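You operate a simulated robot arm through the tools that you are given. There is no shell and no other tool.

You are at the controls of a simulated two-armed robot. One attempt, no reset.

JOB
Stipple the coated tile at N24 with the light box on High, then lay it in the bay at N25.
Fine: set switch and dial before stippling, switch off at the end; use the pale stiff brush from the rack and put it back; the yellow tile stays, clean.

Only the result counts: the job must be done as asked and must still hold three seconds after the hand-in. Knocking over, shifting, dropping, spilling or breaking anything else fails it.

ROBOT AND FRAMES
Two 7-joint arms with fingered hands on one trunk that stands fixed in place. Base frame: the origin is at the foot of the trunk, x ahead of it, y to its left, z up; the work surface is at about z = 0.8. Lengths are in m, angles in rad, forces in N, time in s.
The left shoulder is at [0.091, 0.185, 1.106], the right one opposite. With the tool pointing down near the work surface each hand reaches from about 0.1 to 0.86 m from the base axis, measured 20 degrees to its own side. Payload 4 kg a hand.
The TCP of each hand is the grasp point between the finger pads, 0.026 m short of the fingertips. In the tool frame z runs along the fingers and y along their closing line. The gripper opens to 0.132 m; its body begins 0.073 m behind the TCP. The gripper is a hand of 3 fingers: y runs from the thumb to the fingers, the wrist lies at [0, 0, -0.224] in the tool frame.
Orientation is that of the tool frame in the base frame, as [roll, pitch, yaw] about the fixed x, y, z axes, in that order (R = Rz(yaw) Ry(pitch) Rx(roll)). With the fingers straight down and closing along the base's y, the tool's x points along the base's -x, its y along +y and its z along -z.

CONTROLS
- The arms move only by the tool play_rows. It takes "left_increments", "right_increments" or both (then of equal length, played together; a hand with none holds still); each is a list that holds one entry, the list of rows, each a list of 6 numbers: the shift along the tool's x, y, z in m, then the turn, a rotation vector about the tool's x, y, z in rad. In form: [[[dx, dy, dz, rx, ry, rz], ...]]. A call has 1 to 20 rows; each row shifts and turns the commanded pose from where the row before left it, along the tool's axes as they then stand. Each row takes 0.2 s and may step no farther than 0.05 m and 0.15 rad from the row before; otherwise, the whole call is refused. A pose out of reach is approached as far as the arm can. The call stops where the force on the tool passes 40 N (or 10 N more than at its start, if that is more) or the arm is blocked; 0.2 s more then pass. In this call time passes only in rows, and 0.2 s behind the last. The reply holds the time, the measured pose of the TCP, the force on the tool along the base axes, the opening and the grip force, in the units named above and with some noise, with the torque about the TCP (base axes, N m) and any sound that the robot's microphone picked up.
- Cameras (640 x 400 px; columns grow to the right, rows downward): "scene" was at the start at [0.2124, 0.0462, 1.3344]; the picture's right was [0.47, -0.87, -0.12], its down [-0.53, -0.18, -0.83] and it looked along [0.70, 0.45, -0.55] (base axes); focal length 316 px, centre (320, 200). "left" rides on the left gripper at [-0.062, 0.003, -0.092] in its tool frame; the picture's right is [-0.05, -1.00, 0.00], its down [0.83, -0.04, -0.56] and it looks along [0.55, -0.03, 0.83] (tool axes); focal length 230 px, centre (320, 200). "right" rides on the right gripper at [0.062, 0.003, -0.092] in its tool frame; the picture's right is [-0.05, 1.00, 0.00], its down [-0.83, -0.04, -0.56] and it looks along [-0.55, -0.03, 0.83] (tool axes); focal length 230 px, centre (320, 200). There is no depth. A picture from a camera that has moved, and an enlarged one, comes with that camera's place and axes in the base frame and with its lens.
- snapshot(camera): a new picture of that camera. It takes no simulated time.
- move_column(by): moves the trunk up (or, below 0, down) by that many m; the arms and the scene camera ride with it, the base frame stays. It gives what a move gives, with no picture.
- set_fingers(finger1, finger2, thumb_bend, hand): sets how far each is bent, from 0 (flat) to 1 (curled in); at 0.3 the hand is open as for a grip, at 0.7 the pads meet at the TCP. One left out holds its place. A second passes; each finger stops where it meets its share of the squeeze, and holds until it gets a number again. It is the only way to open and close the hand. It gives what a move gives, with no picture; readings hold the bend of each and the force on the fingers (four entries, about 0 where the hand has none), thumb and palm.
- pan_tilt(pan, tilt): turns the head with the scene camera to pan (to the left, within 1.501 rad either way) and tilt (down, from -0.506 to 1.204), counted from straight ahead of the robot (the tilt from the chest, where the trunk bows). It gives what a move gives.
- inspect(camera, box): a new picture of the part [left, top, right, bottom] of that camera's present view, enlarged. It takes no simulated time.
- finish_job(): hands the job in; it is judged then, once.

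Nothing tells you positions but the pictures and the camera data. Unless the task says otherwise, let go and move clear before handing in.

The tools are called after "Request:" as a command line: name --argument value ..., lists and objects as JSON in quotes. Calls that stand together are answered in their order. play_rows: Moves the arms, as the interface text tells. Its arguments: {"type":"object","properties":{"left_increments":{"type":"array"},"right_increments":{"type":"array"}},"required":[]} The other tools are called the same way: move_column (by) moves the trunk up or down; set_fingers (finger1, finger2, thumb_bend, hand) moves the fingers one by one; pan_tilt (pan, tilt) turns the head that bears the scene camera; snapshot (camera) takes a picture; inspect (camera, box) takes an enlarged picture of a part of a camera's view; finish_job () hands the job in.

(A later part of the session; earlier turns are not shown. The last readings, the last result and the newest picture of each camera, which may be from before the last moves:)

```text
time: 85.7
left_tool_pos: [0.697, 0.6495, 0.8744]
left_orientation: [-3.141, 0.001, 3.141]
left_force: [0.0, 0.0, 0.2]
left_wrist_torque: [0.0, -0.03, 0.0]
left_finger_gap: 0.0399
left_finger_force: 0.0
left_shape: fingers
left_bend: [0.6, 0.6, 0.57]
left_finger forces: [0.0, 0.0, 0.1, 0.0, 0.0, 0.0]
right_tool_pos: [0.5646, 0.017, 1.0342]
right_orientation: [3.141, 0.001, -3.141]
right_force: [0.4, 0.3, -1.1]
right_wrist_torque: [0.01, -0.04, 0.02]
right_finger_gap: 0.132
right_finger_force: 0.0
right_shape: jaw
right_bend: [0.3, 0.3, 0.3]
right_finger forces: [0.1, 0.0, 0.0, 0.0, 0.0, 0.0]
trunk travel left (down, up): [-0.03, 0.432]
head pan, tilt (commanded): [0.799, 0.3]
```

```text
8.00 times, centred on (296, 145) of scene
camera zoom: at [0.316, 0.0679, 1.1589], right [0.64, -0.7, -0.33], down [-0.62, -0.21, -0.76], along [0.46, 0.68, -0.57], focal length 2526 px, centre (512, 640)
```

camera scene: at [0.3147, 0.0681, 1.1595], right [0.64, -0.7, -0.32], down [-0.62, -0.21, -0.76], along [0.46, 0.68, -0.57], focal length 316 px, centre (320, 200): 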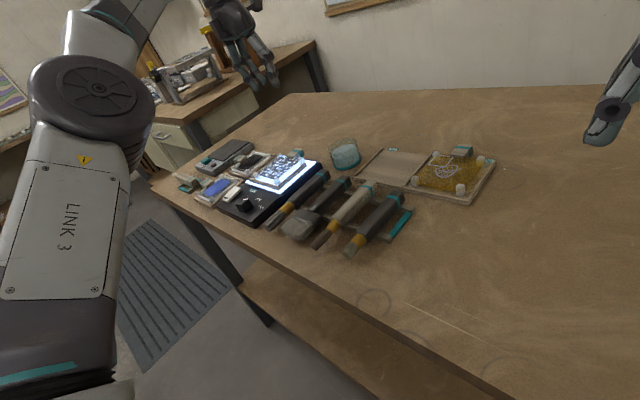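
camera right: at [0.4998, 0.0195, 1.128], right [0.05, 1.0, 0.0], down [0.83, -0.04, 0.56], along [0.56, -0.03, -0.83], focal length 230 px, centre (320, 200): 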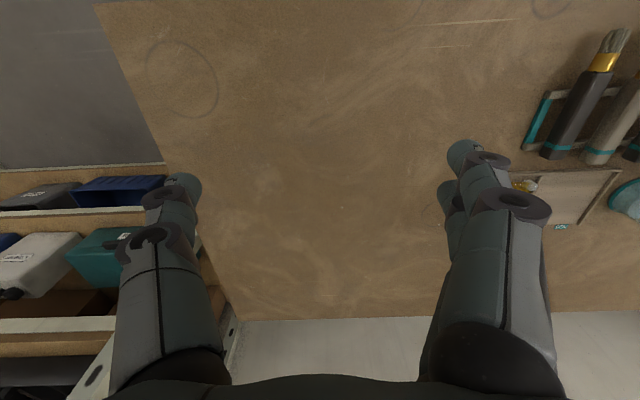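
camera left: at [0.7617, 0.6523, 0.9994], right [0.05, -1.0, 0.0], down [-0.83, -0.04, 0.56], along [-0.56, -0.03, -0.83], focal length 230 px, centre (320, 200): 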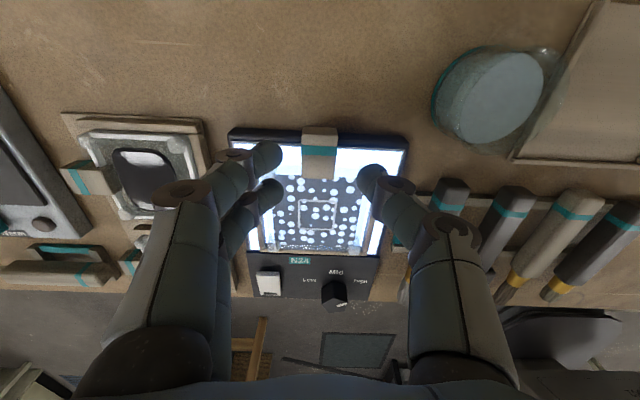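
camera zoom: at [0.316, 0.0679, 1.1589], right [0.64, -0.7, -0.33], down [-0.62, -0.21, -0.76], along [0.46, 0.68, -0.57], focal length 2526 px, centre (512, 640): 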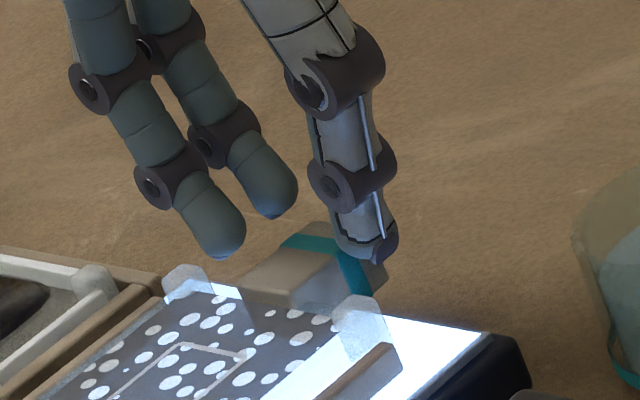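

The fingers are close to the left post, so I'll tuck them 2–3 mm nearer the tab and shift 1 mm outward, then descend gently while watching the force.

Request:
set_fingers --hand "left" --finger1 0.625 --finger2 0.625 --thumb_bend 0.58

Request:
play_rows --left_increments '[[[-0.001, 0.0003, 0.006, 0, 0, 0], [0, 0, 0.006, 0, 0, 0]]]'

Request:
inspect --camera "left" --box '[224, 90, 416, 210]'

Request:
inspect --camera "scene" --box '[256, 120, 336, 170]'

```text
time: 86.7
left_tool_pos: [0.6966, 0.6503, 0.8749]
left_orientation: [3.141, 0.001, 3.141]
left_force: [0.0, -0.3, -0.4]
left_wrist_torque: [-0.02, 0.01, 0.03]
left_finger_gap: 0.0368
left_finger_force: 0.1
left_shape: fingers
left_bend: [0.62, 0.62, 0.57]
left_finger forces: [0.0, 0.0, 0.1, 0.0, 0.1, 0.0]
right_tool_pos: [0.5636, 0.016, 1.0346]
right_orientation: [-3.141, 0.0, -3.141]
right_force: [0.5, -0.9, 0.4]
right_wrist_torque: [0.01, -0.01, 0.0]
right_finger_gap: 0.1319
right_finger_force: 0.1
right_shape: jaw
right_bend: [0.3, 0.3, 0.3]
right_finger forces: [0.0, 0.0, 0.0, 0.1, 0.1, 0.1]
trunk travel left (down, up): [-0.03, 0.432]
head pan, tilt (commanded): [0.799, 0.3]
```

```text
time: 87.3
left_tool_pos: [0.6958, 0.6509, 0.8621]
left_orientation: [-3.141, 0.001, 3.141]
left_force: [0.6, 0.0, 0.8]
left_wrist_torque: [0.01, -0.01, 0.0]
left_finger_gap: 0.0368
left_finger_force: 0.3
left_shape: fingers
left_bend: [0.62, 0.62, 0.57]
left_finger forces: [0.0, 0.3, 0.1, 0.0, 0.1, 0.0]
right_tool_pos: [0.5644, 0.0154, 1.0342]
right_orientation: [3.141, 0.0, -3.141]
right_force: [0.8, 0.2, -0.1]
right_wrist_torque: [0.01, 0.03, 0.0]
right_finger_gap: 0.132
right_finger_force: 0.1
right_shape: jaw
right_bend: [0.3, 0.3, 0.3]
right_finger forces: [0.1, 0.0, 0.1, 0.1, 0.1, 0.0]
trunk travel left (down, up): [-0.03, 0.432]
head pan, tilt (commanded): [0.799, 0.3]
```

```text
3.33 times, centred on (320, 150) of left
camera zoom: at [0.7588, 0.6536, 0.9541], right [0.05, -1.0, 0.0], down [-0.83, -0.04, 0.55], along [-0.55, -0.03, -0.83], focal length 767 px, centre (320, 367)
```

zoom: 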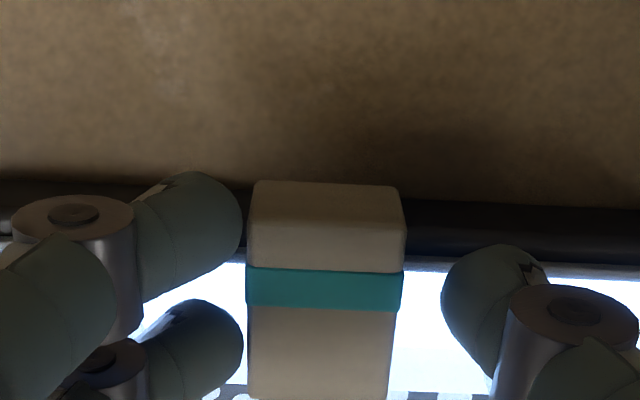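

```text
8.00 times, centred on (296, 145) of scene
camera zoom: at [0.3158, 0.0679, 1.159], right [0.64, -0.7, -0.33], down [-0.62, -0.21, -0.76], along [0.46, 0.69, -0.57], focal length 2526 px, centre (512, 640)
```

zoom: 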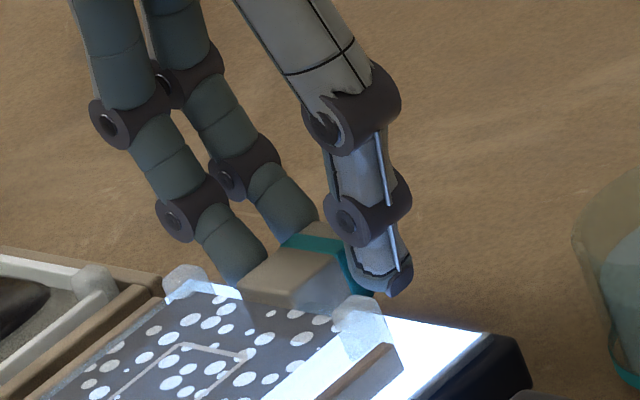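

The fingers are right beside the tab and clear of the post. Lowering the last centimetre in small steps.

Request:
play_rows --left_increments '[[[0, 0, 0.004, 0, 0, 0], [0, 0, 0.003, 0, 0, 0]]]'

Request:
inspect --camera "scene" --box '[256, 120, 336, 170]'

```text
time: 87.9
left_tool_pos: [0.696, 0.6514, 0.8552]
left_orientation: [-3.141, 0.0, -3.141]
left_force: [0.6, -0.9, 0.2]
left_wrist_torque: [0.01, 0.03, -0.03]
left_finger_gap: 0.0369
left_finger_force: 0.5
left_shape: fingers
left_bend: [0.62, 0.62, 0.57]
left_finger forces: [0.0, 0.5, 0.0, 0.1, 0.0, 0.0]
right_tool_pos: [0.5638, 0.0162, 1.0333]
right_orientation: [-3.141, 0.002, 3.14]
right_force: [0.1, 0.0, 0.5]
right_wrist_torque: [-0.01, 0.0, 0.06]
right_finger_gap: 0.1321
right_finger_force: 0.1
right_shape: jaw
right_bend: [0.3, 0.3, 0.3]
right_finger forces: [0.1, 0.0, 0.0, 0.0, 0.0, 0.0]
trunk travel left (down, up): [-0.03, 0.432]
head pan, tilt (commanded): [0.799, 0.3]
```

```text
8.00 times, centred on (296, 145) of scene
camera zoom: at [0.3161, 0.068, 1.1588], right [0.64, -0.7, -0.33], down [-0.62, -0.21, -0.76], along [0.46, 0.68, -0.57], focal length 2526 px, centre (512, 640)
```

zoom: 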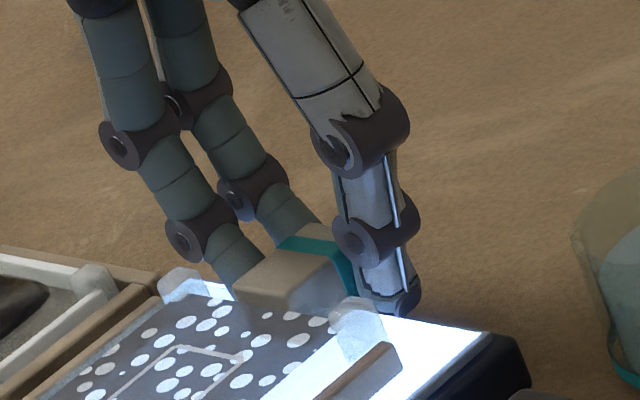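

Only a feather-light touch on one finger. I'll go down 2 mm more, bring the thumb near the tab first so the tile isn't pushed sideways, then close all.

Request:
play_rows --left_increments '[[[0, 0, 0.002, 0, 0, 0]]]'

Request:
set_fingers --hand "left" --thumb_bend 0.625

Request:
inspect --camera "left" --box '[224, 100, 416, 220]'

```text
time: 88.3
left_tool_pos: [0.6968, 0.6493, 0.8551]
left_orientation: [3.141, 0.001, -3.141]
left_force: [-0.1, -0.1, 3.6]
left_wrist_torque: [-0.12, 0.03, -0.04]
left_finger_gap: 0.0367
left_finger_force: 1.9
left_shape: fingers
left_bend: [0.62, 0.62, 0.57]
left_finger forces: [0.0, 0.6, 0.0, 0.1, 3.5, 0.0]
right_tool_pos: [0.5628, 0.0143, 1.0351]
right_orientation: [3.142, 0.0, -3.138]
right_force: [-0.3, 0.2, -0.6]
right_wrist_torque: [0.0, 0.01, 0.0]
right_finger_gap: 0.1319
right_finger_force: 0.1
right_shape: jaw
right_bend: [0.3, 0.3, 0.3]
right_finger forces: [0.0, 0.0, 0.0, 0.0, 0.1, 0.0]
trunk travel left (down, up): [-0.03, 0.432]
head pan, tilt (commanded): [0.799, 0.3]
```

```text
time: 89.3
left_tool_pos: [0.6978, 0.6513, 0.8534]
left_orientation: [3.141, 0.001, -3.141]
left_force: [-0.2, -0.7, 0.0]
left_wrist_torque: [-0.04, -0.02, -0.01]
left_finger_gap: 0.0293
left_finger_force: 0.1
left_shape: fingers
left_bend: [0.62, 0.62, 0.62]
left_finger forces: [0.0, 0.4, 0.0, 0.0, 0.4, 0.1]
right_tool_pos: [0.5642, 0.0143, 1.0355]
right_orientation: [-3.14, 0.001, 3.142]
right_force: [0.4, 0.0, 0.0]
right_wrist_torque: [0.02, 0.01, -0.01]
right_finger_gap: 0.1319
right_finger_force: 0.0
right_shape: jaw
right_bend: [0.3, 0.3, 0.3]
right_finger forces: [0.0, 0.0, 0.0, 0.1, 0.0, 0.0]
trunk travel left (down, up): [-0.03, 0.432]
head pan, tilt (commanded): [0.799, 0.3]
```

```text
3.33 times, centred on (320, 160) of left
camera zoom: at [0.7591, 0.6538, 0.9451], right [0.05, -1.0, 0.0], down [-0.83, -0.04, 0.55], along [-0.55, -0.03, -0.83], focal length 767 px, centre (320, 333)
```

zoom: 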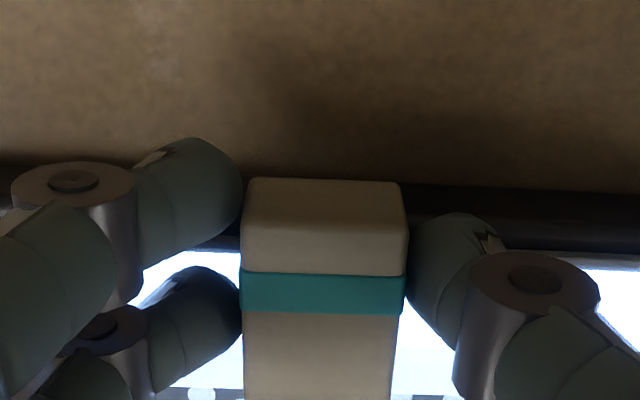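

Fingers and thumb are now flanking the tab closely. Closing the grip.

Request:
set_fingers --hand "left" --finger1 0.8 --finger2 0.8 --thumb_bend 0.8

Request:
inspect --camera "left" --box '[224, 100, 416, 220]'

Request:
inspect --camera "scene" --box '[224, 110, 352, 190]'

```text
time: 90.3
left_tool_pos: [0.6967, 0.6515, 0.8537]
left_orientation: [3.141, 0.002, -3.141]
left_force: [1.1, -0.8, 0.0]
left_wrist_torque: [0.06, -0.02, -0.04]
left_finger_gap: 0.024
left_finger_force: 21.0
left_shape: fingers
left_bend: [0.65, 0.65, 0.67]
left_finger forces: [10.4, 10.4, 0.1, 0.0, 21.4, 0.0]
right_tool_pos: [0.5639, 0.0139, 1.0358]
right_orientation: [3.141, 0.001, -3.141]
right_force: [-0.1, 0.1, -0.8]
right_wrist_torque: [-0.02, 0.0, 0.0]
right_finger_gap: 0.132
right_finger_force: 0.0
right_shape: jaw
right_bend: [0.3, 0.3, 0.3]
right_finger forces: [0.1, 0.0, 0.0, 0.0, 0.0, 0.0]
trunk travel left (down, up): [-0.03, 0.432]
head pan, tilt (commanded): [0.799, 0.3]
```

```text
3.33 times, centred on (320, 160) of left
camera zoom: at [0.7593, 0.6536, 0.9452], right [0.05, -1.0, 0.0], down [-0.83, -0.04, 0.55], along [-0.55, -0.03, -0.83], focal length 767 px, centre (320, 333)
```

zoom: 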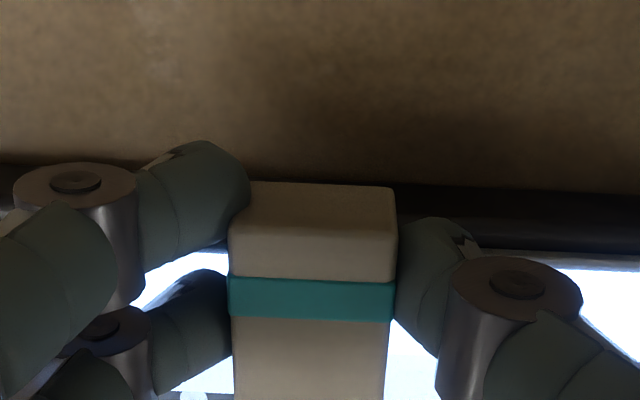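

```text
5.00 times, centred on (288, 150) of scene
camera zoom: at [0.3159, 0.0678, 1.159], right [0.64, -0.7, -0.33], down [-0.62, -0.21, -0.76], along [0.46, 0.69, -0.57], focal length 1579 px, centre (480, 450)
```

zoom: 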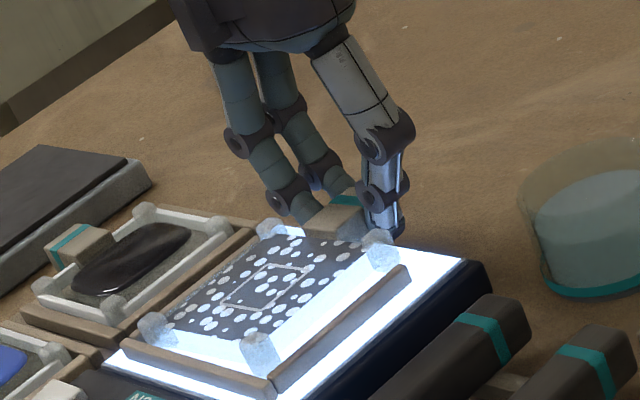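

Gripped evenly (10 + 10 against 21 N). Lifting slowly and checking whether the tile stays level.

Request:
play_rows --left_increments '[[[0, 0, -0.005, 0, 0, 0], [0, 0, -0.01, 0, 0, 0], [0, 0, -0.015, 0, 0, 0]]]'

Request:
inspect --camera "scene" --box '[224, 110, 352, 190]'

Request:
snapshot --camera "left"

```text
time: 91.1
left_tool_pos: [0.6976, 0.6516, 0.8836]
left_orientation: [3.141, 0.001, -3.14]
left_force: [1.3, -0.1, 0.3]
left_wrist_torque: [-0.01, -0.05, 0.01]
left_finger_gap: 0.0189
left_finger_force: 23.2
left_shape: fingers
left_bend: [0.66, 0.64, 0.69]
left_finger forces: [15.4, 11.6, 0.1, 0.0, 19.0, 0.1]
right_tool_pos: [0.5647, 0.0146, 1.0331]
right_orientation: [-3.141, -0.001, -3.14]
right_force: [0.3, 0.7, 0.2]
right_wrist_torque: [0.0, -0.02, 0.01]
right_finger_gap: 0.1316
right_finger_force: 0.0
right_shape: jaw
right_bend: [0.3, 0.3, 0.3]
right_finger forces: [0.1, 0.0, 0.0, 0.0, 0.1, 0.0]
trunk travel left (down, up): [-0.03, 0.432]
head pan, tilt (commanded): [0.799, 0.3]
```

```text
5.00 times, centred on (288, 150) of scene
camera zoom: at [0.3157, 0.0678, 1.1591], right [0.64, -0.7, -0.33], down [-0.62, -0.21, -0.76], along [0.46, 0.69, -0.57], focal length 1579 px, centre (480, 450)
```

zoom: 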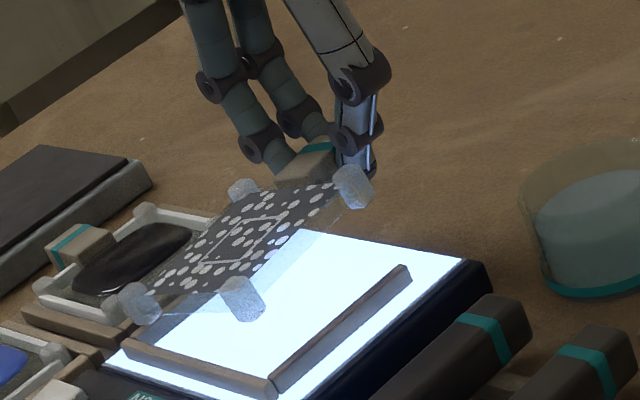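

```text
taken
camera left: at [0.7588, 0.6534, 0.9753], right [0.05, -1.0, 0.0], down [-0.83, -0.04, 0.55], along [-0.55, -0.03, -0.83], focal length 230 px, centre (320, 200)
```

left: 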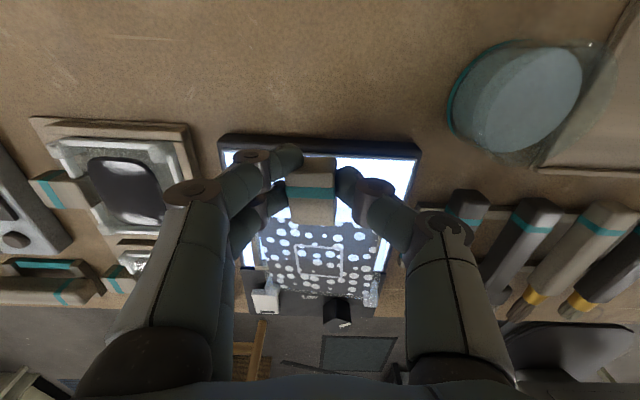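

The tile came free but it rolled a bit in the grip (left side lower by about 10°). I'll look closer before carrying it.

Request:
inspect --camera "left" --box '[208, 130, 432, 270]'

Request:
inspect --camera "scene" --box '[240, 120, 320, 170]'

```text
2.86 times, centred on (320, 200) of left
camera zoom: at [0.7588, 0.6534, 0.9753], right [0.05, -1.0, 0.0], down [-0.83, -0.04, 0.55], along [-0.55, -0.03, -0.83], focal length 657 px, centre (320, 200)
```

zoom: 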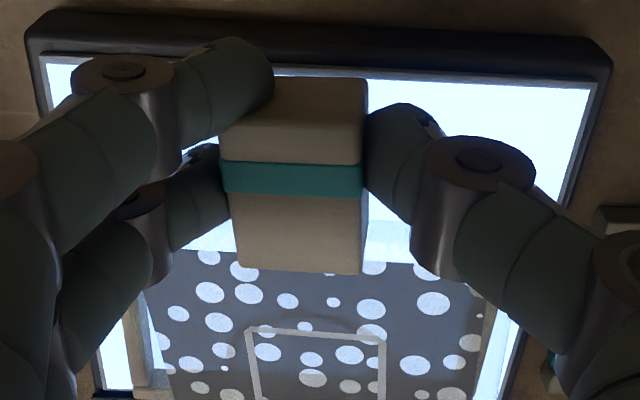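

```text
8.00 times, centred on (280, 145) of scene
camera zoom: at [0.3157, 0.0678, 1.1591], right [0.64, -0.7, -0.33], down [-0.62, -0.21, -0.76], along [0.46, 0.69, -0.57], focal length 2526 px, centre (640, 640)
```

zoom: 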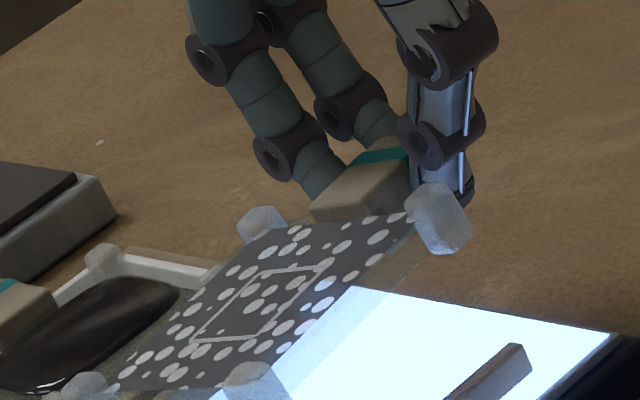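

The roll seems to come from the finger contact heights. I'll lift clear of the frame a bit more and see if it is stable.

Request:
play_rows --left_increments '[[[0, 0, -0.015, 0, 0, 0], [0, 0, -0.02, 0, 0, 0]]]'

Request:
inspect --camera "scene" --box '[224, 100, 352, 180]'

Request:
inspect --camera "left" --box '[208, 130, 432, 270]'

```text
time: 91.7
left_tool_pos: [0.6973, 0.6507, 0.9176]
left_orientation: [3.141, 0.0, 3.139]
left_force: [-0.6, 0.3, -0.4]
left_wrist_torque: [-0.01, -0.03, -0.01]
left_finger_gap: 0.0188
left_finger_force: 23.4
left_shape: fingers
left_bend: [0.66, 0.64, 0.69]
left_finger forces: [15.3, 11.6, 0.0, 0.0, 19.1, 0.0]
right_tool_pos: [0.5631, 0.0159, 1.0344]
right_orientation: [-3.141, -0.001, 3.14]
right_force: [-0.2, 0.8, 0.0]
right_wrist_torque: [0.01, 0.03, -0.01]
right_finger_gap: 0.1321
right_finger_force: 0.1
right_shape: jaw
right_bend: [0.3, 0.3, 0.3]
right_finger forces: [0.0, 0.1, 0.0, 0.0, 0.1, 0.0]
trunk travel left (down, up): [-0.03, 0.432]
head pan, tilt (commanded): [0.799, 0.3]
```

```text
5.00 times, centred on (288, 140) of scene
camera zoom: at [0.3156, 0.0678, 1.1591], right [0.64, -0.7, -0.33], down [-0.62, -0.21, -0.76], along [0.46, 0.69, -0.57], focal length 1579 px, centre (480, 500)
```

zoom: 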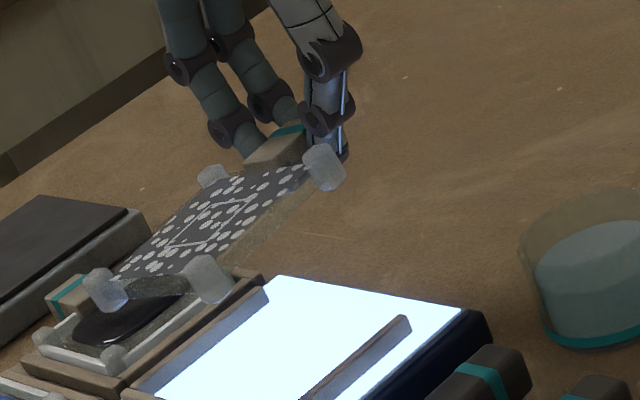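

```text
2.86 times, centred on (320, 200) of left
camera zoom: at [0.759, 0.6532, 1.0103], right [0.05, -1.0, 0.0], down [-0.83, -0.04, 0.55], along [-0.55, -0.03, -0.83], focal length 657 px, centre (320, 200)
```

zoom: 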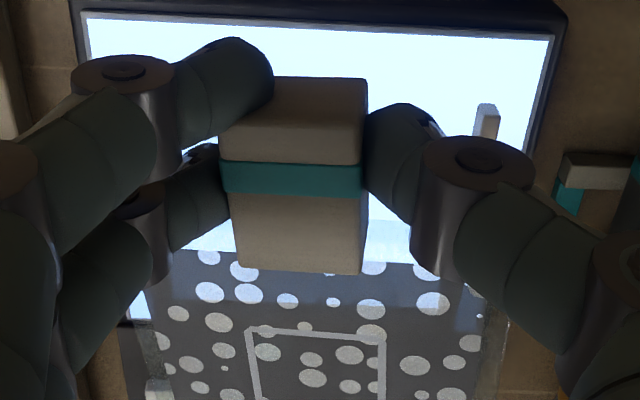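

The hold is steady (forces unchanged), and I estimate the tile is rolled about 15° with the +y side down, otherwise level. I'll lift higher and lean the hand to level it.

Request:
play_rows --left_increments '[[[0, 0, -0.03, 0, 0, 0], [0, 0, -0.03, 0, 0, 0], [0, 0, 0, -0.08, 0, 0], [0, 0, 0, -0.08, 0, 0], [0, 0, 0, -0.08, 0, 0]]]'

Request:
inspect --camera "scene" --box '[224, 80, 352, 160]'

Request:
snapshot --camera "left"

Request:
snapshot --camera "scene"

```text
time: 92.9
left_tool_pos: [0.6964, 0.6513, 0.9793]
left_orientation: [2.9, 0.003, 3.14]
left_force: [-0.6, -0.6, -1.0]
left_wrist_torque: [-0.01, -0.02, -0.01]
left_finger_gap: 0.0187
left_finger_force: 22.6
left_shape: fingers
left_bend: [0.66, 0.64, 0.7]
left_finger forces: [14.3, 11.6, 0.0, 0.0, 19.1, 0.0]
right_tool_pos: [0.5642, 0.016, 1.0346]
right_orientation: [3.141, 0.0, 3.141]
right_force: [0.9, 0.1, 0.1]
right_wrist_torque: [-0.02, -0.01, 0.0]
right_finger_gap: 0.1318
right_finger_force: 0.0
right_shape: jaw
right_bend: [0.3, 0.3, 0.3]
right_finger forces: [0.0, 0.0, 0.0, 0.0, 0.0, 0.0]
trunk travel left (down, up): [-0.03, 0.432]
head pan, tilt (commanded): [0.799, 0.3]
```

```text
5.00 times, centred on (288, 120) of scene
camera zoom: at [0.3157, 0.0676, 1.159], right [0.64, -0.7, -0.33], down [-0.62, -0.21, -0.76], along [0.46, 0.69, -0.57], focal length 1579 px, centre (480, 600)
```

zoom: 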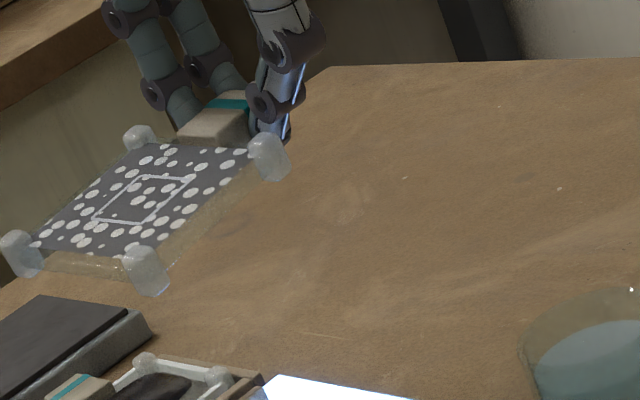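

```text
taken
camera left: at [0.7589, 0.6311, 1.0685], right [0.05, -0.97, -0.24], down [-0.83, -0.17, 0.53], along [-0.55, 0.17, -0.81], focal length 230 px, centre (320, 200)
```

left: 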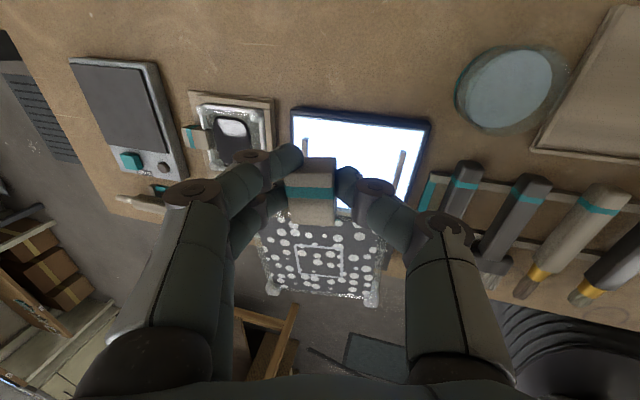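

```text
taken
camera scene: at [0.3157, 0.0676, 1.159], right [0.64, -0.7, -0.33], down [-0.62, -0.21, -0.76], along [0.46, 0.69, -0.57], focal length 316 px, centre (320, 200)
```

scene: 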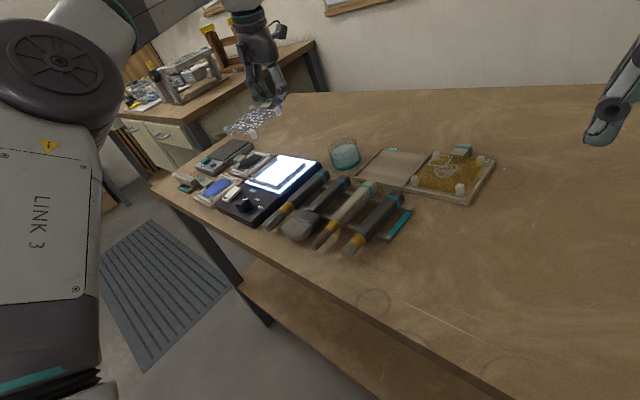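

I over-levelled a little: careful estimation gives the tile about 7° rolled the other way now, with a 6° droop of its near edge and ~4° of yaw. I'll take back half of the lean, undo the yaw, and carry it over to N25 (bay centre ≈ (0.741, 0.414)).

Request:
play_rows --left_increments '[[[0, 0, 0, 0.12, 0, 0], [0, 0, 0, 0, 0, 0.06], [-0.0198, -0.0379, -0.0047, 0, 0, 0], [-0.0198, -0.0379, -0.0047, 0, 0, 0], [-0.0198, -0.0379, -0.0047, 0, 0, 0], [-0.0198, -0.0379, -0.0047, 0, 0, 0], [-0.0198, -0.0379, -0.0047, 0, 0, 0], [-0.0198, -0.0379, -0.0047, 0, 0, 0]]]'

Request:
snapshot --camera "scene"

Request:
inspect --camera "scene" --box '[320, 80, 512, 200]'

Request:
snapshot --camera "left"

```text
time: 94.7
left_tool_pos: [0.7856, 0.4173, 0.9689]
left_orientation: [3.017, -0.007, 3.085]
left_force: [0.0, -0.4, 0.6]
left_wrist_torque: [0.04, -0.1, -0.02]
left_finger_gap: 0.0182
left_finger_force: 21.4
left_shape: fingers
left_bend: [0.66, 0.63, 0.71]
left_finger forces: [12.6, 11.3, 0.0, 0.0, 18.8, 0.0]
left hand out of reach, approached as far as the arm can: row 8
right_tool_pos: [0.5624, 0.0127, 1.0363]
right_orientation: [3.136, 0.004, -3.141]
right_force: [-0.5, 0.2, -0.1]
right_wrist_torque: [0.05, -0.01, 0.0]
right_finger_gap: 0.132
right_finger_force: 0.1
right_shape: jaw
right_bend: [0.3, 0.3, 0.3]
right_finger forces: [0.1, 0.0, 0.0, 0.0, 0.0, 0.0]
trunk travel left (down, up): [-0.03, 0.432]
head pan, tilt (commanded): [0.799, 0.3]
```

```text
taken
camera scene: at [0.3133, 0.065, 1.1606], right [0.64, -0.7, -0.33], down [-0.62, -0.21, -0.76], along [0.46, 0.69, -0.56], focal length 316 px, centre (320, 200)
```

scene: 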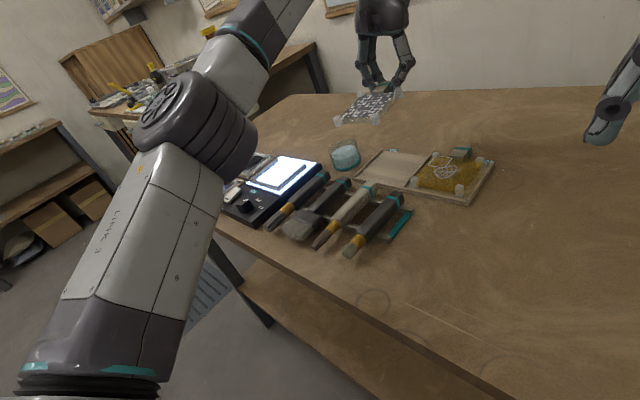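

```text
3.33 times, centred on (416, 140) of scene
camera zoom: at [0.3133, 0.065, 1.1606], right [0.64, -0.7, -0.33], down [-0.62, -0.21, -0.76], along [0.46, 0.69, -0.56], focal length 1052 px, centre (0, 400)
```

zoom: 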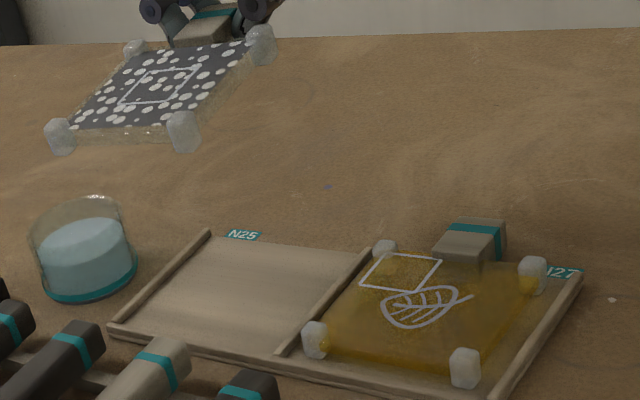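

```text
taken
camera left: at [0.8479, 0.4038, 1.0603], right [0.0, -0.99, -0.12], down [-0.83, -0.06, 0.55], along [-0.55, 0.11, -0.83], focal length 230 px, centre (320, 200)
```

left: 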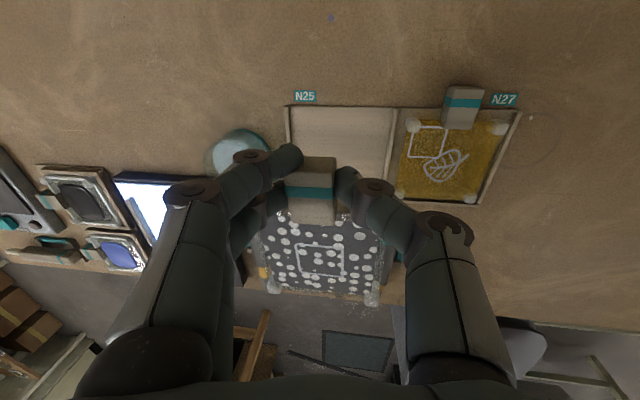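

The tile is now level side to side, with ~2° yaw and a 5° droop of the near edge. I'll lower to z≈0.90 where the reach is better, then align with the bay.

Request:
play_rows --left_increments '[[[-0.0002, -0.0044, 0.0347, 0, 0, 0], [-0.0002, -0.0044, 0.0347, 0, 0, 0]]]'

Request:
inspect --camera "scene" --box '[320, 90, 512, 210]'

Request:
snapshot --camera "left"

```text
time: 95.3
left_tool_pos: [0.7886, 0.4164, 0.8969]
left_orientation: [3.021, -0.006, 3.083]
left_force: [-1.0, 0.6, -0.9]
left_wrist_torque: [-0.01, -0.06, 0.0]
left_finger_gap: 0.0184
left_finger_force: 21.2
left_shape: fingers
left_bend: [0.66, 0.63, 0.71]
left_finger forces: [12.4, 11.3, 0.0, 0.1, 18.7, 0.0]
right_tool_pos: [0.5633, 0.0165, 1.0353]
right_orientation: [-3.141, 0.0, -3.141]
right_force: [-1.3, -0.2, 0.2]
right_wrist_torque: [0.04, -0.02, -0.06]
right_finger_gap: 0.1321
right_finger_force: 0.1
right_shape: jaw
right_bend: [0.3, 0.3, 0.3]
right_finger forces: [0.0, 0.0, 0.0, 0.1, 0.1, 0.0]
trunk travel left (down, up): [-0.03, 0.432]
head pan, tilt (commanded): [0.799, 0.3]
```

```text
3.33 times, centred on (416, 150) of scene
camera zoom: at [0.3153, 0.0677, 1.1593], right [0.64, -0.7, -0.33], down [-0.62, -0.21, -0.76], along [0.46, 0.69, -0.57], focal length 1052 px, centre (0, 367)
```

zoom: 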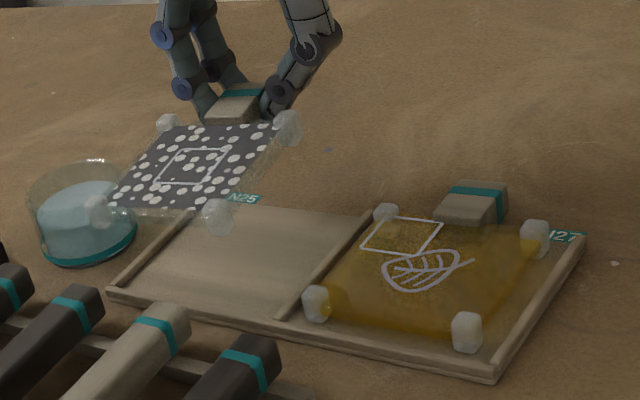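

```text
taken
camera left: at [0.8504, 0.4045, 0.9882], right [-0.01, -0.99, -0.12], down [-0.83, -0.06, 0.55], along [-0.55, 0.1, -0.83], focal length 230 px, centre (320, 200)
```

left: 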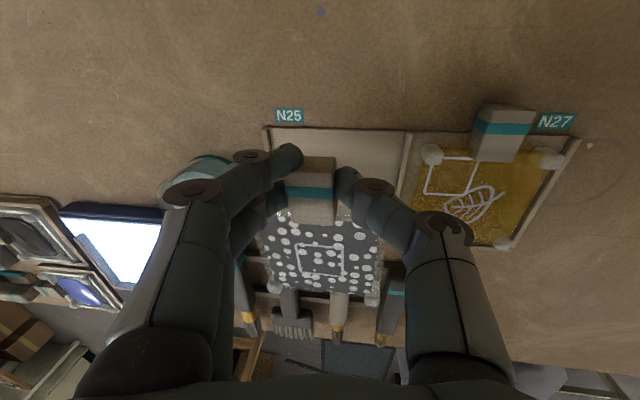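

Request:
inspect --camera "left" --box '[224, 90, 448, 230]'

Request:
inspect --camera "left" --box '[224, 190, 416, 310]'

Request:
inspect --camera "scene" --box '[336, 110, 448, 180]'

```text
2.86 times, centred on (336, 160) of left
camera zoom: at [0.8504, 0.4045, 0.9882], right [-0.01, -0.99, -0.12], down [-0.83, -0.06, 0.55], along [-0.55, 0.1, -0.83], focal length 657 px, centre (274, 314)
```

zoom: 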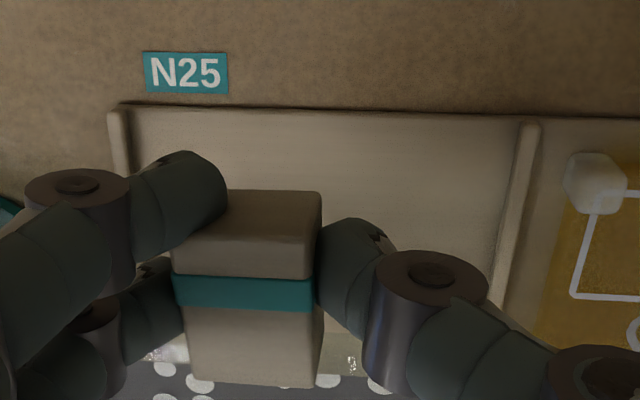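

```text
3.33 times, centred on (320, 250) of left
camera zoom: at [0.8504, 0.4045, 0.9882], right [-0.01, -0.99, -0.12], down [-0.83, -0.06, 0.55], along [-0.55, 0.1, -0.83], focal length 767 px, centre (320, 33)
```

zoom: 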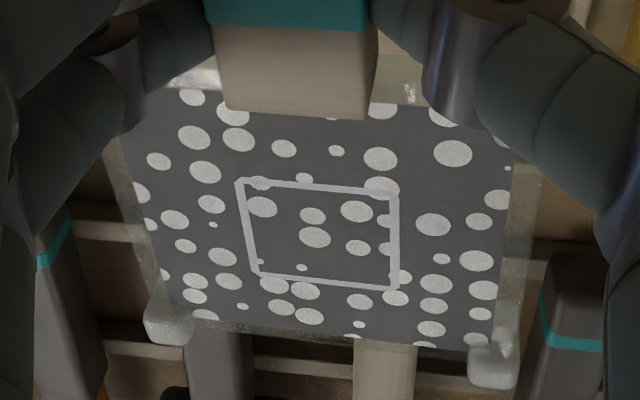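

```text
5.71 times, centred on (392, 145) of scene
camera zoom: at [0.3153, 0.0677, 1.1593], right [0.64, -0.7, -0.33], down [-0.62, -0.21, -0.76], along [0.46, 0.69, -0.57], focal length 1804 px, centre (-91, 514)
```

zoom: 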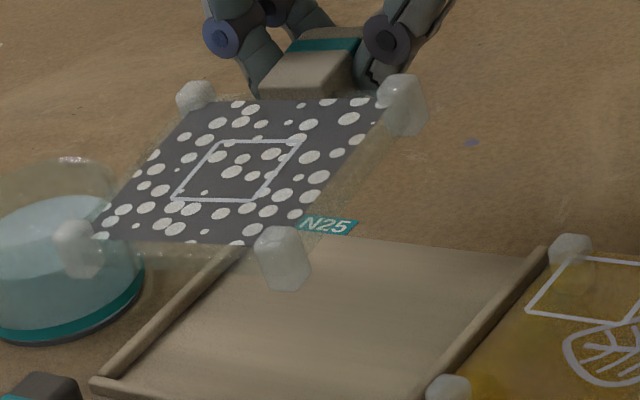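

In the wrist view the bay's rails are at y≈0.472 and 0.358, and the tile is about 9 mm too far left, 17 mm short in x and yawed ~3°. I'll correct those, lower a little, and try to take out the droop.

Request:
play_rows --left_increments '[[[-0.018, -0.0079, -0.0011, 0, 0, 0.05], [0, -0.0018, 0.0149, 0, 0, 0], [0, 0, 0, 0, 0.05, 0]]]'

Request:
snapshot --camera "left"

Request:
inspect --camera "left" --box '[224, 190, 416, 310]'

Request:
inspect --camera "scene" --box '[336, 110, 480, 200]'

```text
time: 96.1
left_tool_pos: [0.8074, 0.4047, 0.8832]
left_orientation: [3.015, -0.032, 3.02]
left_force: [-0.1, 0.1, -1.0]
left_wrist_torque: [0.0, -0.03, -0.01]
left_finger_gap: 0.0182
left_finger_force: 21.2
left_shape: fingers
left_bend: [0.66, 0.63, 0.71]
left_finger forces: [12.2, 11.4, 0.0, 0.0, 18.7, 0.0]
left hand out of reach, approached as far as the arm can: row 3
right_tool_pos: [0.5647, 0.0158, 1.0335]
right_orientation: [-3.14, -0.002, -3.141]
right_force: [-0.4, -0.1, -0.2]
right_wrist_torque: [-0.02, -0.01, 0.02]
right_finger_gap: 0.1319
right_finger_force: 0.0
right_shape: jaw
right_bend: [0.3, 0.3, 0.3]
right_finger forces: [0.1, 0.1, 0.0, 0.1, 0.0, 0.1]
trunk travel left (down, up): [-0.03, 0.432]
head pan, tilt (commanded): [0.799, 0.3]
```

```text
taken
camera left: at [0.8708, 0.3875, 0.9715], right [-0.07, -0.99, -0.13], down [-0.82, -0.01, 0.57], along [-0.57, 0.15, -0.81], focal length 230 px, centre (320, 200)
```

left: 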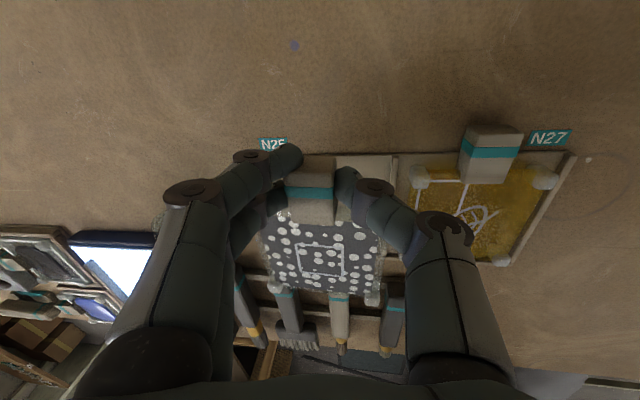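

```text
3.33 times, centred on (320, 250) of left
camera zoom: at [0.8708, 0.3875, 0.9715], right [-0.07, -0.99, -0.13], down [-0.82, -0.01, 0.57], along [-0.57, 0.15, -0.81], focal length 767 px, centre (320, 33)
```

zoom: 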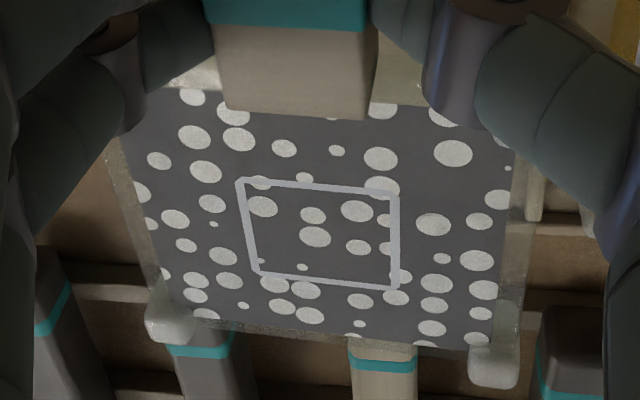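

```text
4.44 times, centred on (408, 155) of scene
camera zoom: at [0.3168, 0.0676, 1.1586], right [0.64, -0.7, -0.33], down [-0.62, -0.21, -0.76], along [0.46, 0.69, -0.57], focal length 1403 px, centre (-71, 400)
```

zoom: 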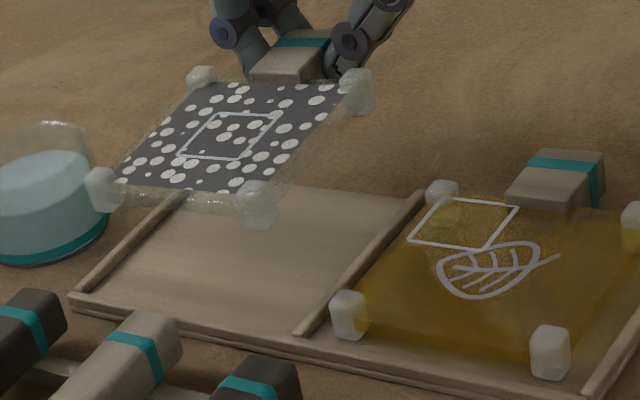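

The tile is now aligned: yaw about 0, level, ~4° droop, and centred on the bay to within a few mm. Lowering toward the board with a 2.5 mm shift left, then checking.

Request:
play_rows --left_increments '[[[-0.0005, -0.0009, 0.0165, 0, 0, 0], [-0.0005, -0.0009, 0.0165, 0, 0, 0]]]'

Request:
inspect --camera "left" --box '[208, 170, 432, 310]'

Request:
inspect --camera "scene" --box '[336, 120, 480, 210]'

```text
time: 96.7
left_tool_pos: [0.8044, 0.4065, 0.8508]
left_orientation: [3.021, -0.061, 3.04]
left_force: [-0.1, -0.8, -0.9]
left_wrist_torque: [0.01, -0.06, 0.0]
left_finger_gap: 0.0182
left_finger_force: 20.9
left_shape: fingers
left_bend: [0.66, 0.63, 0.71]
left_finger forces: [12.1, 11.1, 0.0, 0.0, 18.7, 0.0]
right_tool_pos: [0.5643, 0.0158, 1.0336]
right_orientation: [-3.141, 0.0, 3.141]
right_force: [-0.5, 0.6, 0.4]
right_wrist_torque: [0.01, 0.02, 0.03]
right_finger_gap: 0.1319
right_finger_force: 0.0
right_shape: jaw
right_bend: [0.3, 0.3, 0.3]
right_finger forces: [0.1, 0.1, 0.0, 0.0, 0.0, 0.0]
trunk travel left (down, up): [-0.03, 0.432]
head pan, tilt (commanded): [0.799, 0.3]
```

```text
2.86 times, centred on (320, 240) of left
camera zoom: at [0.872, 0.3914, 0.939], right [-0.06, -0.99, -0.12], down [-0.8, -0.03, 0.6], along [-0.59, 0.13, -0.79], focal length 657 px, centre (320, 86)
```

zoom: 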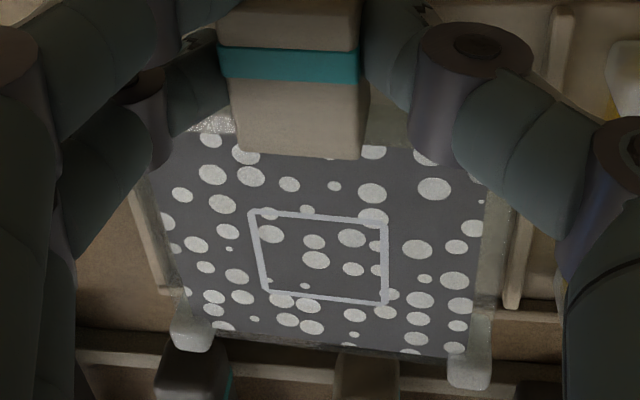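

```text
4.44 times, centred on (408, 165) of scene
camera zoom: at [0.3155, 0.068, 1.1592], right [0.64, -0.7, -0.33], down [-0.62, -0.21, -0.76], along [0.46, 0.69, -0.57], focal length 1403 px, centre (-71, 356)
```

zoom: 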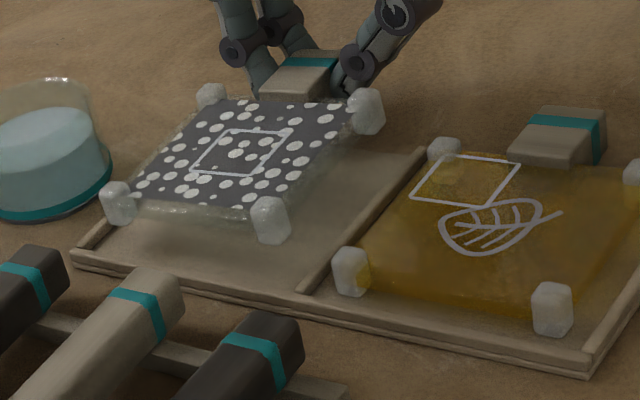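

The tile is between the rails, centred within 2 mm and now drooping only ~2.6°. I'll nudge 4 mm outward for clearance to the front rail and come down in small steps, watching the force.

Request:
play_rows --left_increments '[[[-0.0042, 0.0012, 0.0059, 0, 0, 0], [-0.0002, -0.0005, 0.004, 0, 0, 0]]]'

Request:
inspect --camera "scene" --box '[336, 120, 480, 210]'

Request:
inspect --camera "left" --box '[208, 170, 432, 310]'

```text
time: 97.3
left_tool_pos: [0.8091, 0.4092, 0.8403]
left_orientation: [3.024, -0.062, 3.038]
left_force: [-0.7, -0.2, -0.1]
left_wrist_torque: [0.01, -0.08, -0.02]
left_finger_gap: 0.0182
left_finger_force: 20.6
left_shape: fingers
left_bend: [0.66, 0.63, 0.71]
left_finger forces: [12.1, 11.2, 0.0, 0.0, 18.7, 0.0]
right_tool_pos: [0.5643, 0.0143, 1.0339]
right_orientation: [3.141, 0.001, 3.141]
right_force: [0.4, -1.1, -0.4]
right_wrist_torque: [0.0, -0.01, 0.0]
right_finger_gap: 0.1318
right_finger_force: 0.0
right_shape: jaw
right_bend: [0.3, 0.3, 0.3]
right_finger forces: [0.0, 0.0, 0.0, 0.0, 0.0, 0.0]
trunk travel left (down, up): [-0.03, 0.432]
head pan, tilt (commanded): [0.799, 0.3]
```

```text
4.44 times, centred on (408, 165) of scene
camera zoom: at [0.3156, 0.0678, 1.1591], right [0.64, -0.7, -0.33], down [-0.62, -0.21, -0.76], along [0.46, 0.69, -0.57], focal length 1403 px, centre (-71, 356)
```

zoom: 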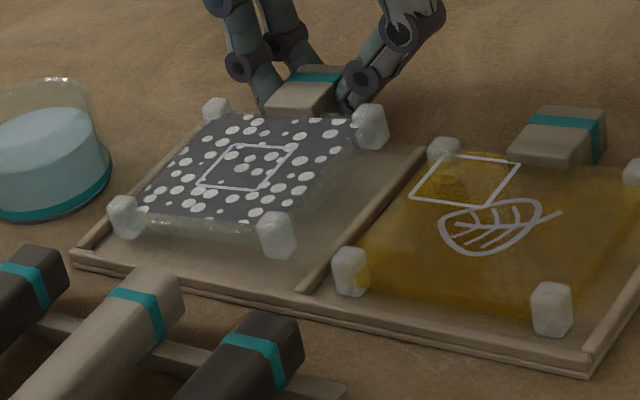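

```text
2.86 times, centred on (320, 240) of left
camera zoom: at [0.8759, 0.3932, 0.9285], right [-0.06, -0.99, -0.12], down [-0.8, -0.03, 0.6], along [-0.59, 0.13, -0.79], focal length 657 px, centre (320, 86)
```

zoom: 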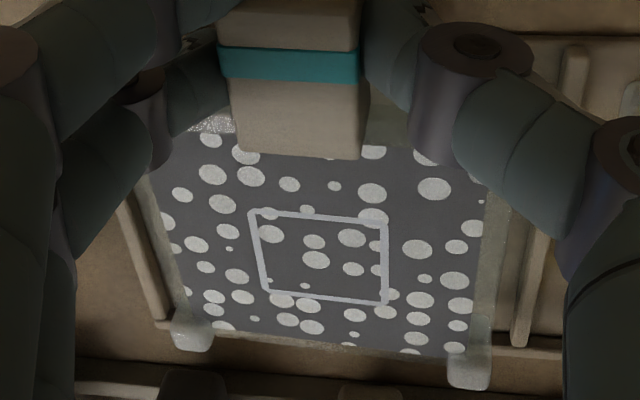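

Aligned with both rails and still free. Continuing down in 2–3 mm steps until it touches.

Request:
play_rows --left_increments '[[[-0.0002, -0.0004, 0.003, 0, 0, 0], [-0.0001, -0.0003, 0.002, 0, 0, 0]]]'

Request:
inspect --camera "scene" --box '[336, 130, 448, 200]'

```text
time: 97.9
left_tool_pos: [0.8092, 0.4081, 0.835]
left_orientation: [3.022, -0.063, 3.036]
left_force: [-0.1, 0.3, 0.7]
left_wrist_torque: [0.03, 0.0, -0.01]
left_finger_gap: 0.0184
left_finger_force: 20.9
left_shape: fingers
left_bend: [0.66, 0.63, 0.71]
left_finger forces: [12.5, 11.3, 0.1, 0.0, 18.4, 0.0]
right_tool_pos: [0.5641, 0.0162, 1.0351]
right_orientation: [-3.141, 0.0, 3.14]
right_force: [0.6, 0.3, -0.8]
right_wrist_torque: [0.02, -0.03, 0.0]
right_finger_gap: 0.1319
right_finger_force: 0.0
right_shape: jaw
right_bend: [0.3, 0.3, 0.3]
right_finger forces: [0.1, 0.1, 0.0, 0.0, 0.1, 0.0]
trunk travel left (down, up): [-0.03, 0.432]
head pan, tilt (commanded): [0.799, 0.3]
```

```text
5.71 times, centred on (392, 165) of scene
camera zoom: at [0.3159, 0.0679, 1.159], right [0.64, -0.7, -0.33], down [-0.62, -0.21, -0.76], along [0.46, 0.69, -0.57], focal length 1804 px, centre (-91, 400)
```

zoom: 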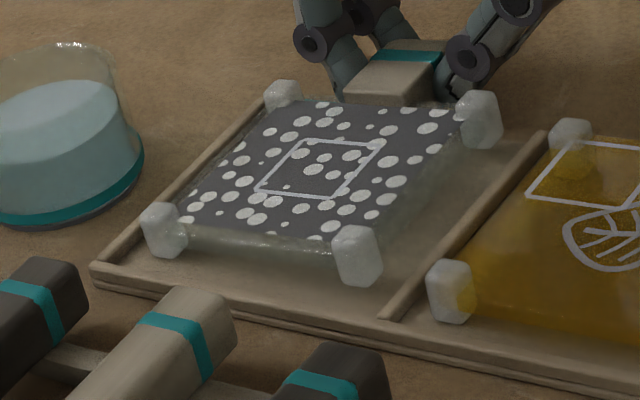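

Request:
play_rows --left_increments '[[[-0.0001, -0.0003, 0.002, 0, 0, 0], [-0.0001, -0.0002, 0.0015, 0, 0, 0]]]'

Request:
inspect --camera "scene" --box '[336, 130, 448, 200]'

Request:
inspect --camera "left" --box '[208, 170, 432, 310]'

```text
time: 98.5
left_tool_pos: [0.8094, 0.408, 0.8329]
left_orientation: [3.02, -0.059, 3.037]
left_force: [0.7, 0.0, 2.7]
left_wrist_torque: [0.16, 0.04, -0.05]
left_finger_gap: 0.0188
left_finger_force: 21.7
left_shape: fingers
left_bend: [0.66, 0.64, 0.71]
left_finger forces: [13.7, 11.1, 0.0, 0.0, 18.9, 0.0]
right_tool_pos: [0.5635, 0.0157, 1.0351]
right_orientation: [3.14, -0.001, -3.141]
right_force: [-0.4, -0.2, -0.1]
right_wrist_torque: [0.01, -0.01, 0.03]
right_finger_gap: 0.1317
right_finger_force: 0.1
right_shape: jaw
right_bend: [0.3, 0.3, 0.3]
right_finger forces: [0.0, 0.0, 0.0, 0.0, 0.1, 0.0]
trunk travel left (down, up): [-0.03, 0.432]
head pan, tilt (commanded): [0.799, 0.3]
```

```text
5.71 times, centred on (392, 165) of scene
camera zoom: at [0.3156, 0.0676, 1.1592], right [0.64, -0.7, -0.33], down [-0.62, -0.21, -0.76], along [0.46, 0.69, -0.57], focal length 1804 px, centre (-91, 400)
```

zoom: 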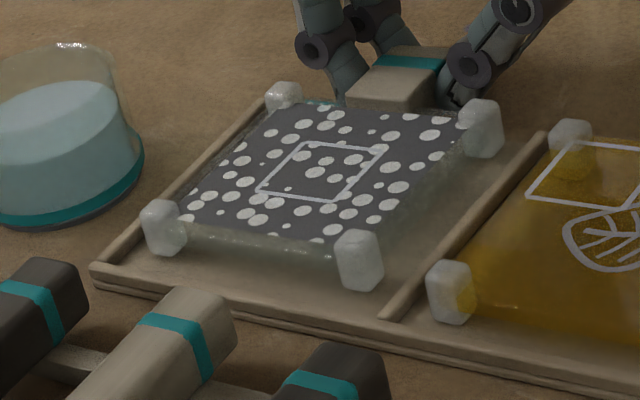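

```text
2.86 times, centred on (320, 240) of left
camera zoom: at [0.8759, 0.3928, 0.9199], right [-0.06, -0.99, -0.12], down [-0.8, -0.03, 0.59], along [-0.59, 0.13, -0.79], focal length 657 px, centre (320, 86)
```

zoom: 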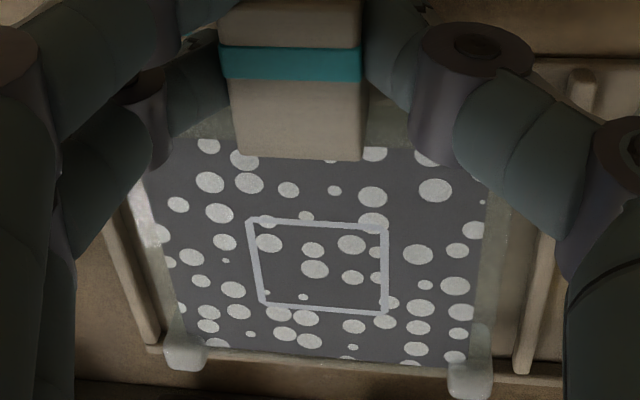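

First contact (2.7 N) at the near-left post; the tile is inside all the rails. I'll lower another couple of millimetres to settle it flatter.

Request:
play_rows --left_increments '[[[-0.0001, -0.0002, 0.0015, 0, 0, 0], [-0.0001, -0.0002, 0.0015, 0, 0, 0]]]'

Request:
inspect --camera "scene" --box '[336, 130, 448, 200]'

```text
time: 99.1
left_tool_pos: [0.8092, 0.4085, 0.8304]
left_orientation: [3.021, -0.057, 3.04]
left_force: [3.2, 1.2, 10.0]
left_wrist_torque: [0.27, 0.0, -0.1]
left_finger_gap: 0.0183
left_finger_force: 23.2
left_shape: fingers
left_bend: [0.66, 0.64, 0.71]
left_finger forces: [15.4, 12.3, 0.0, 0.1, 19.1, 0.0]
right_tool_pos: [0.5631, 0.0148, 1.0361]
right_orientation: [3.141, -0.001, -3.141]
right_force: [0.3, 1.1, 1.0]
right_wrist_torque: [-0.01, 0.04, 0.02]
right_finger_gap: 0.1319
right_finger_force: 0.0
right_shape: jaw
right_bend: [0.3, 0.3, 0.3]
right_finger forces: [0.0, 0.0, 0.1, 0.0, 0.0, 0.0]
trunk travel left (down, up): [-0.03, 0.432]
head pan, tilt (commanded): [0.799, 0.3]
```

```text
5.71 times, centred on (392, 165) of scene
camera zoom: at [0.3149, 0.0672, 1.1596], right [0.64, -0.7, -0.33], down [-0.62, -0.21, -0.76], along [0.46, 0.69, -0.57], focal length 1804 px, centre (-91, 400)
```

zoom: 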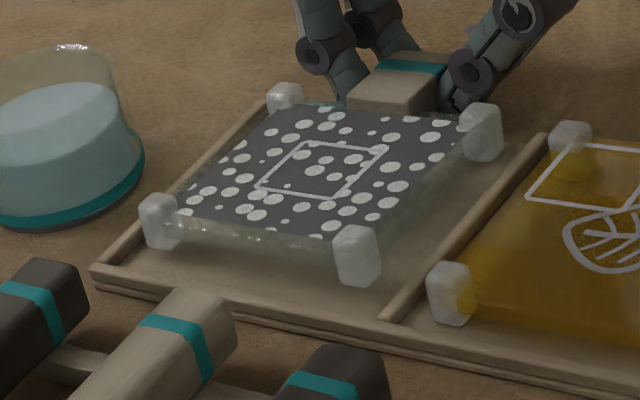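

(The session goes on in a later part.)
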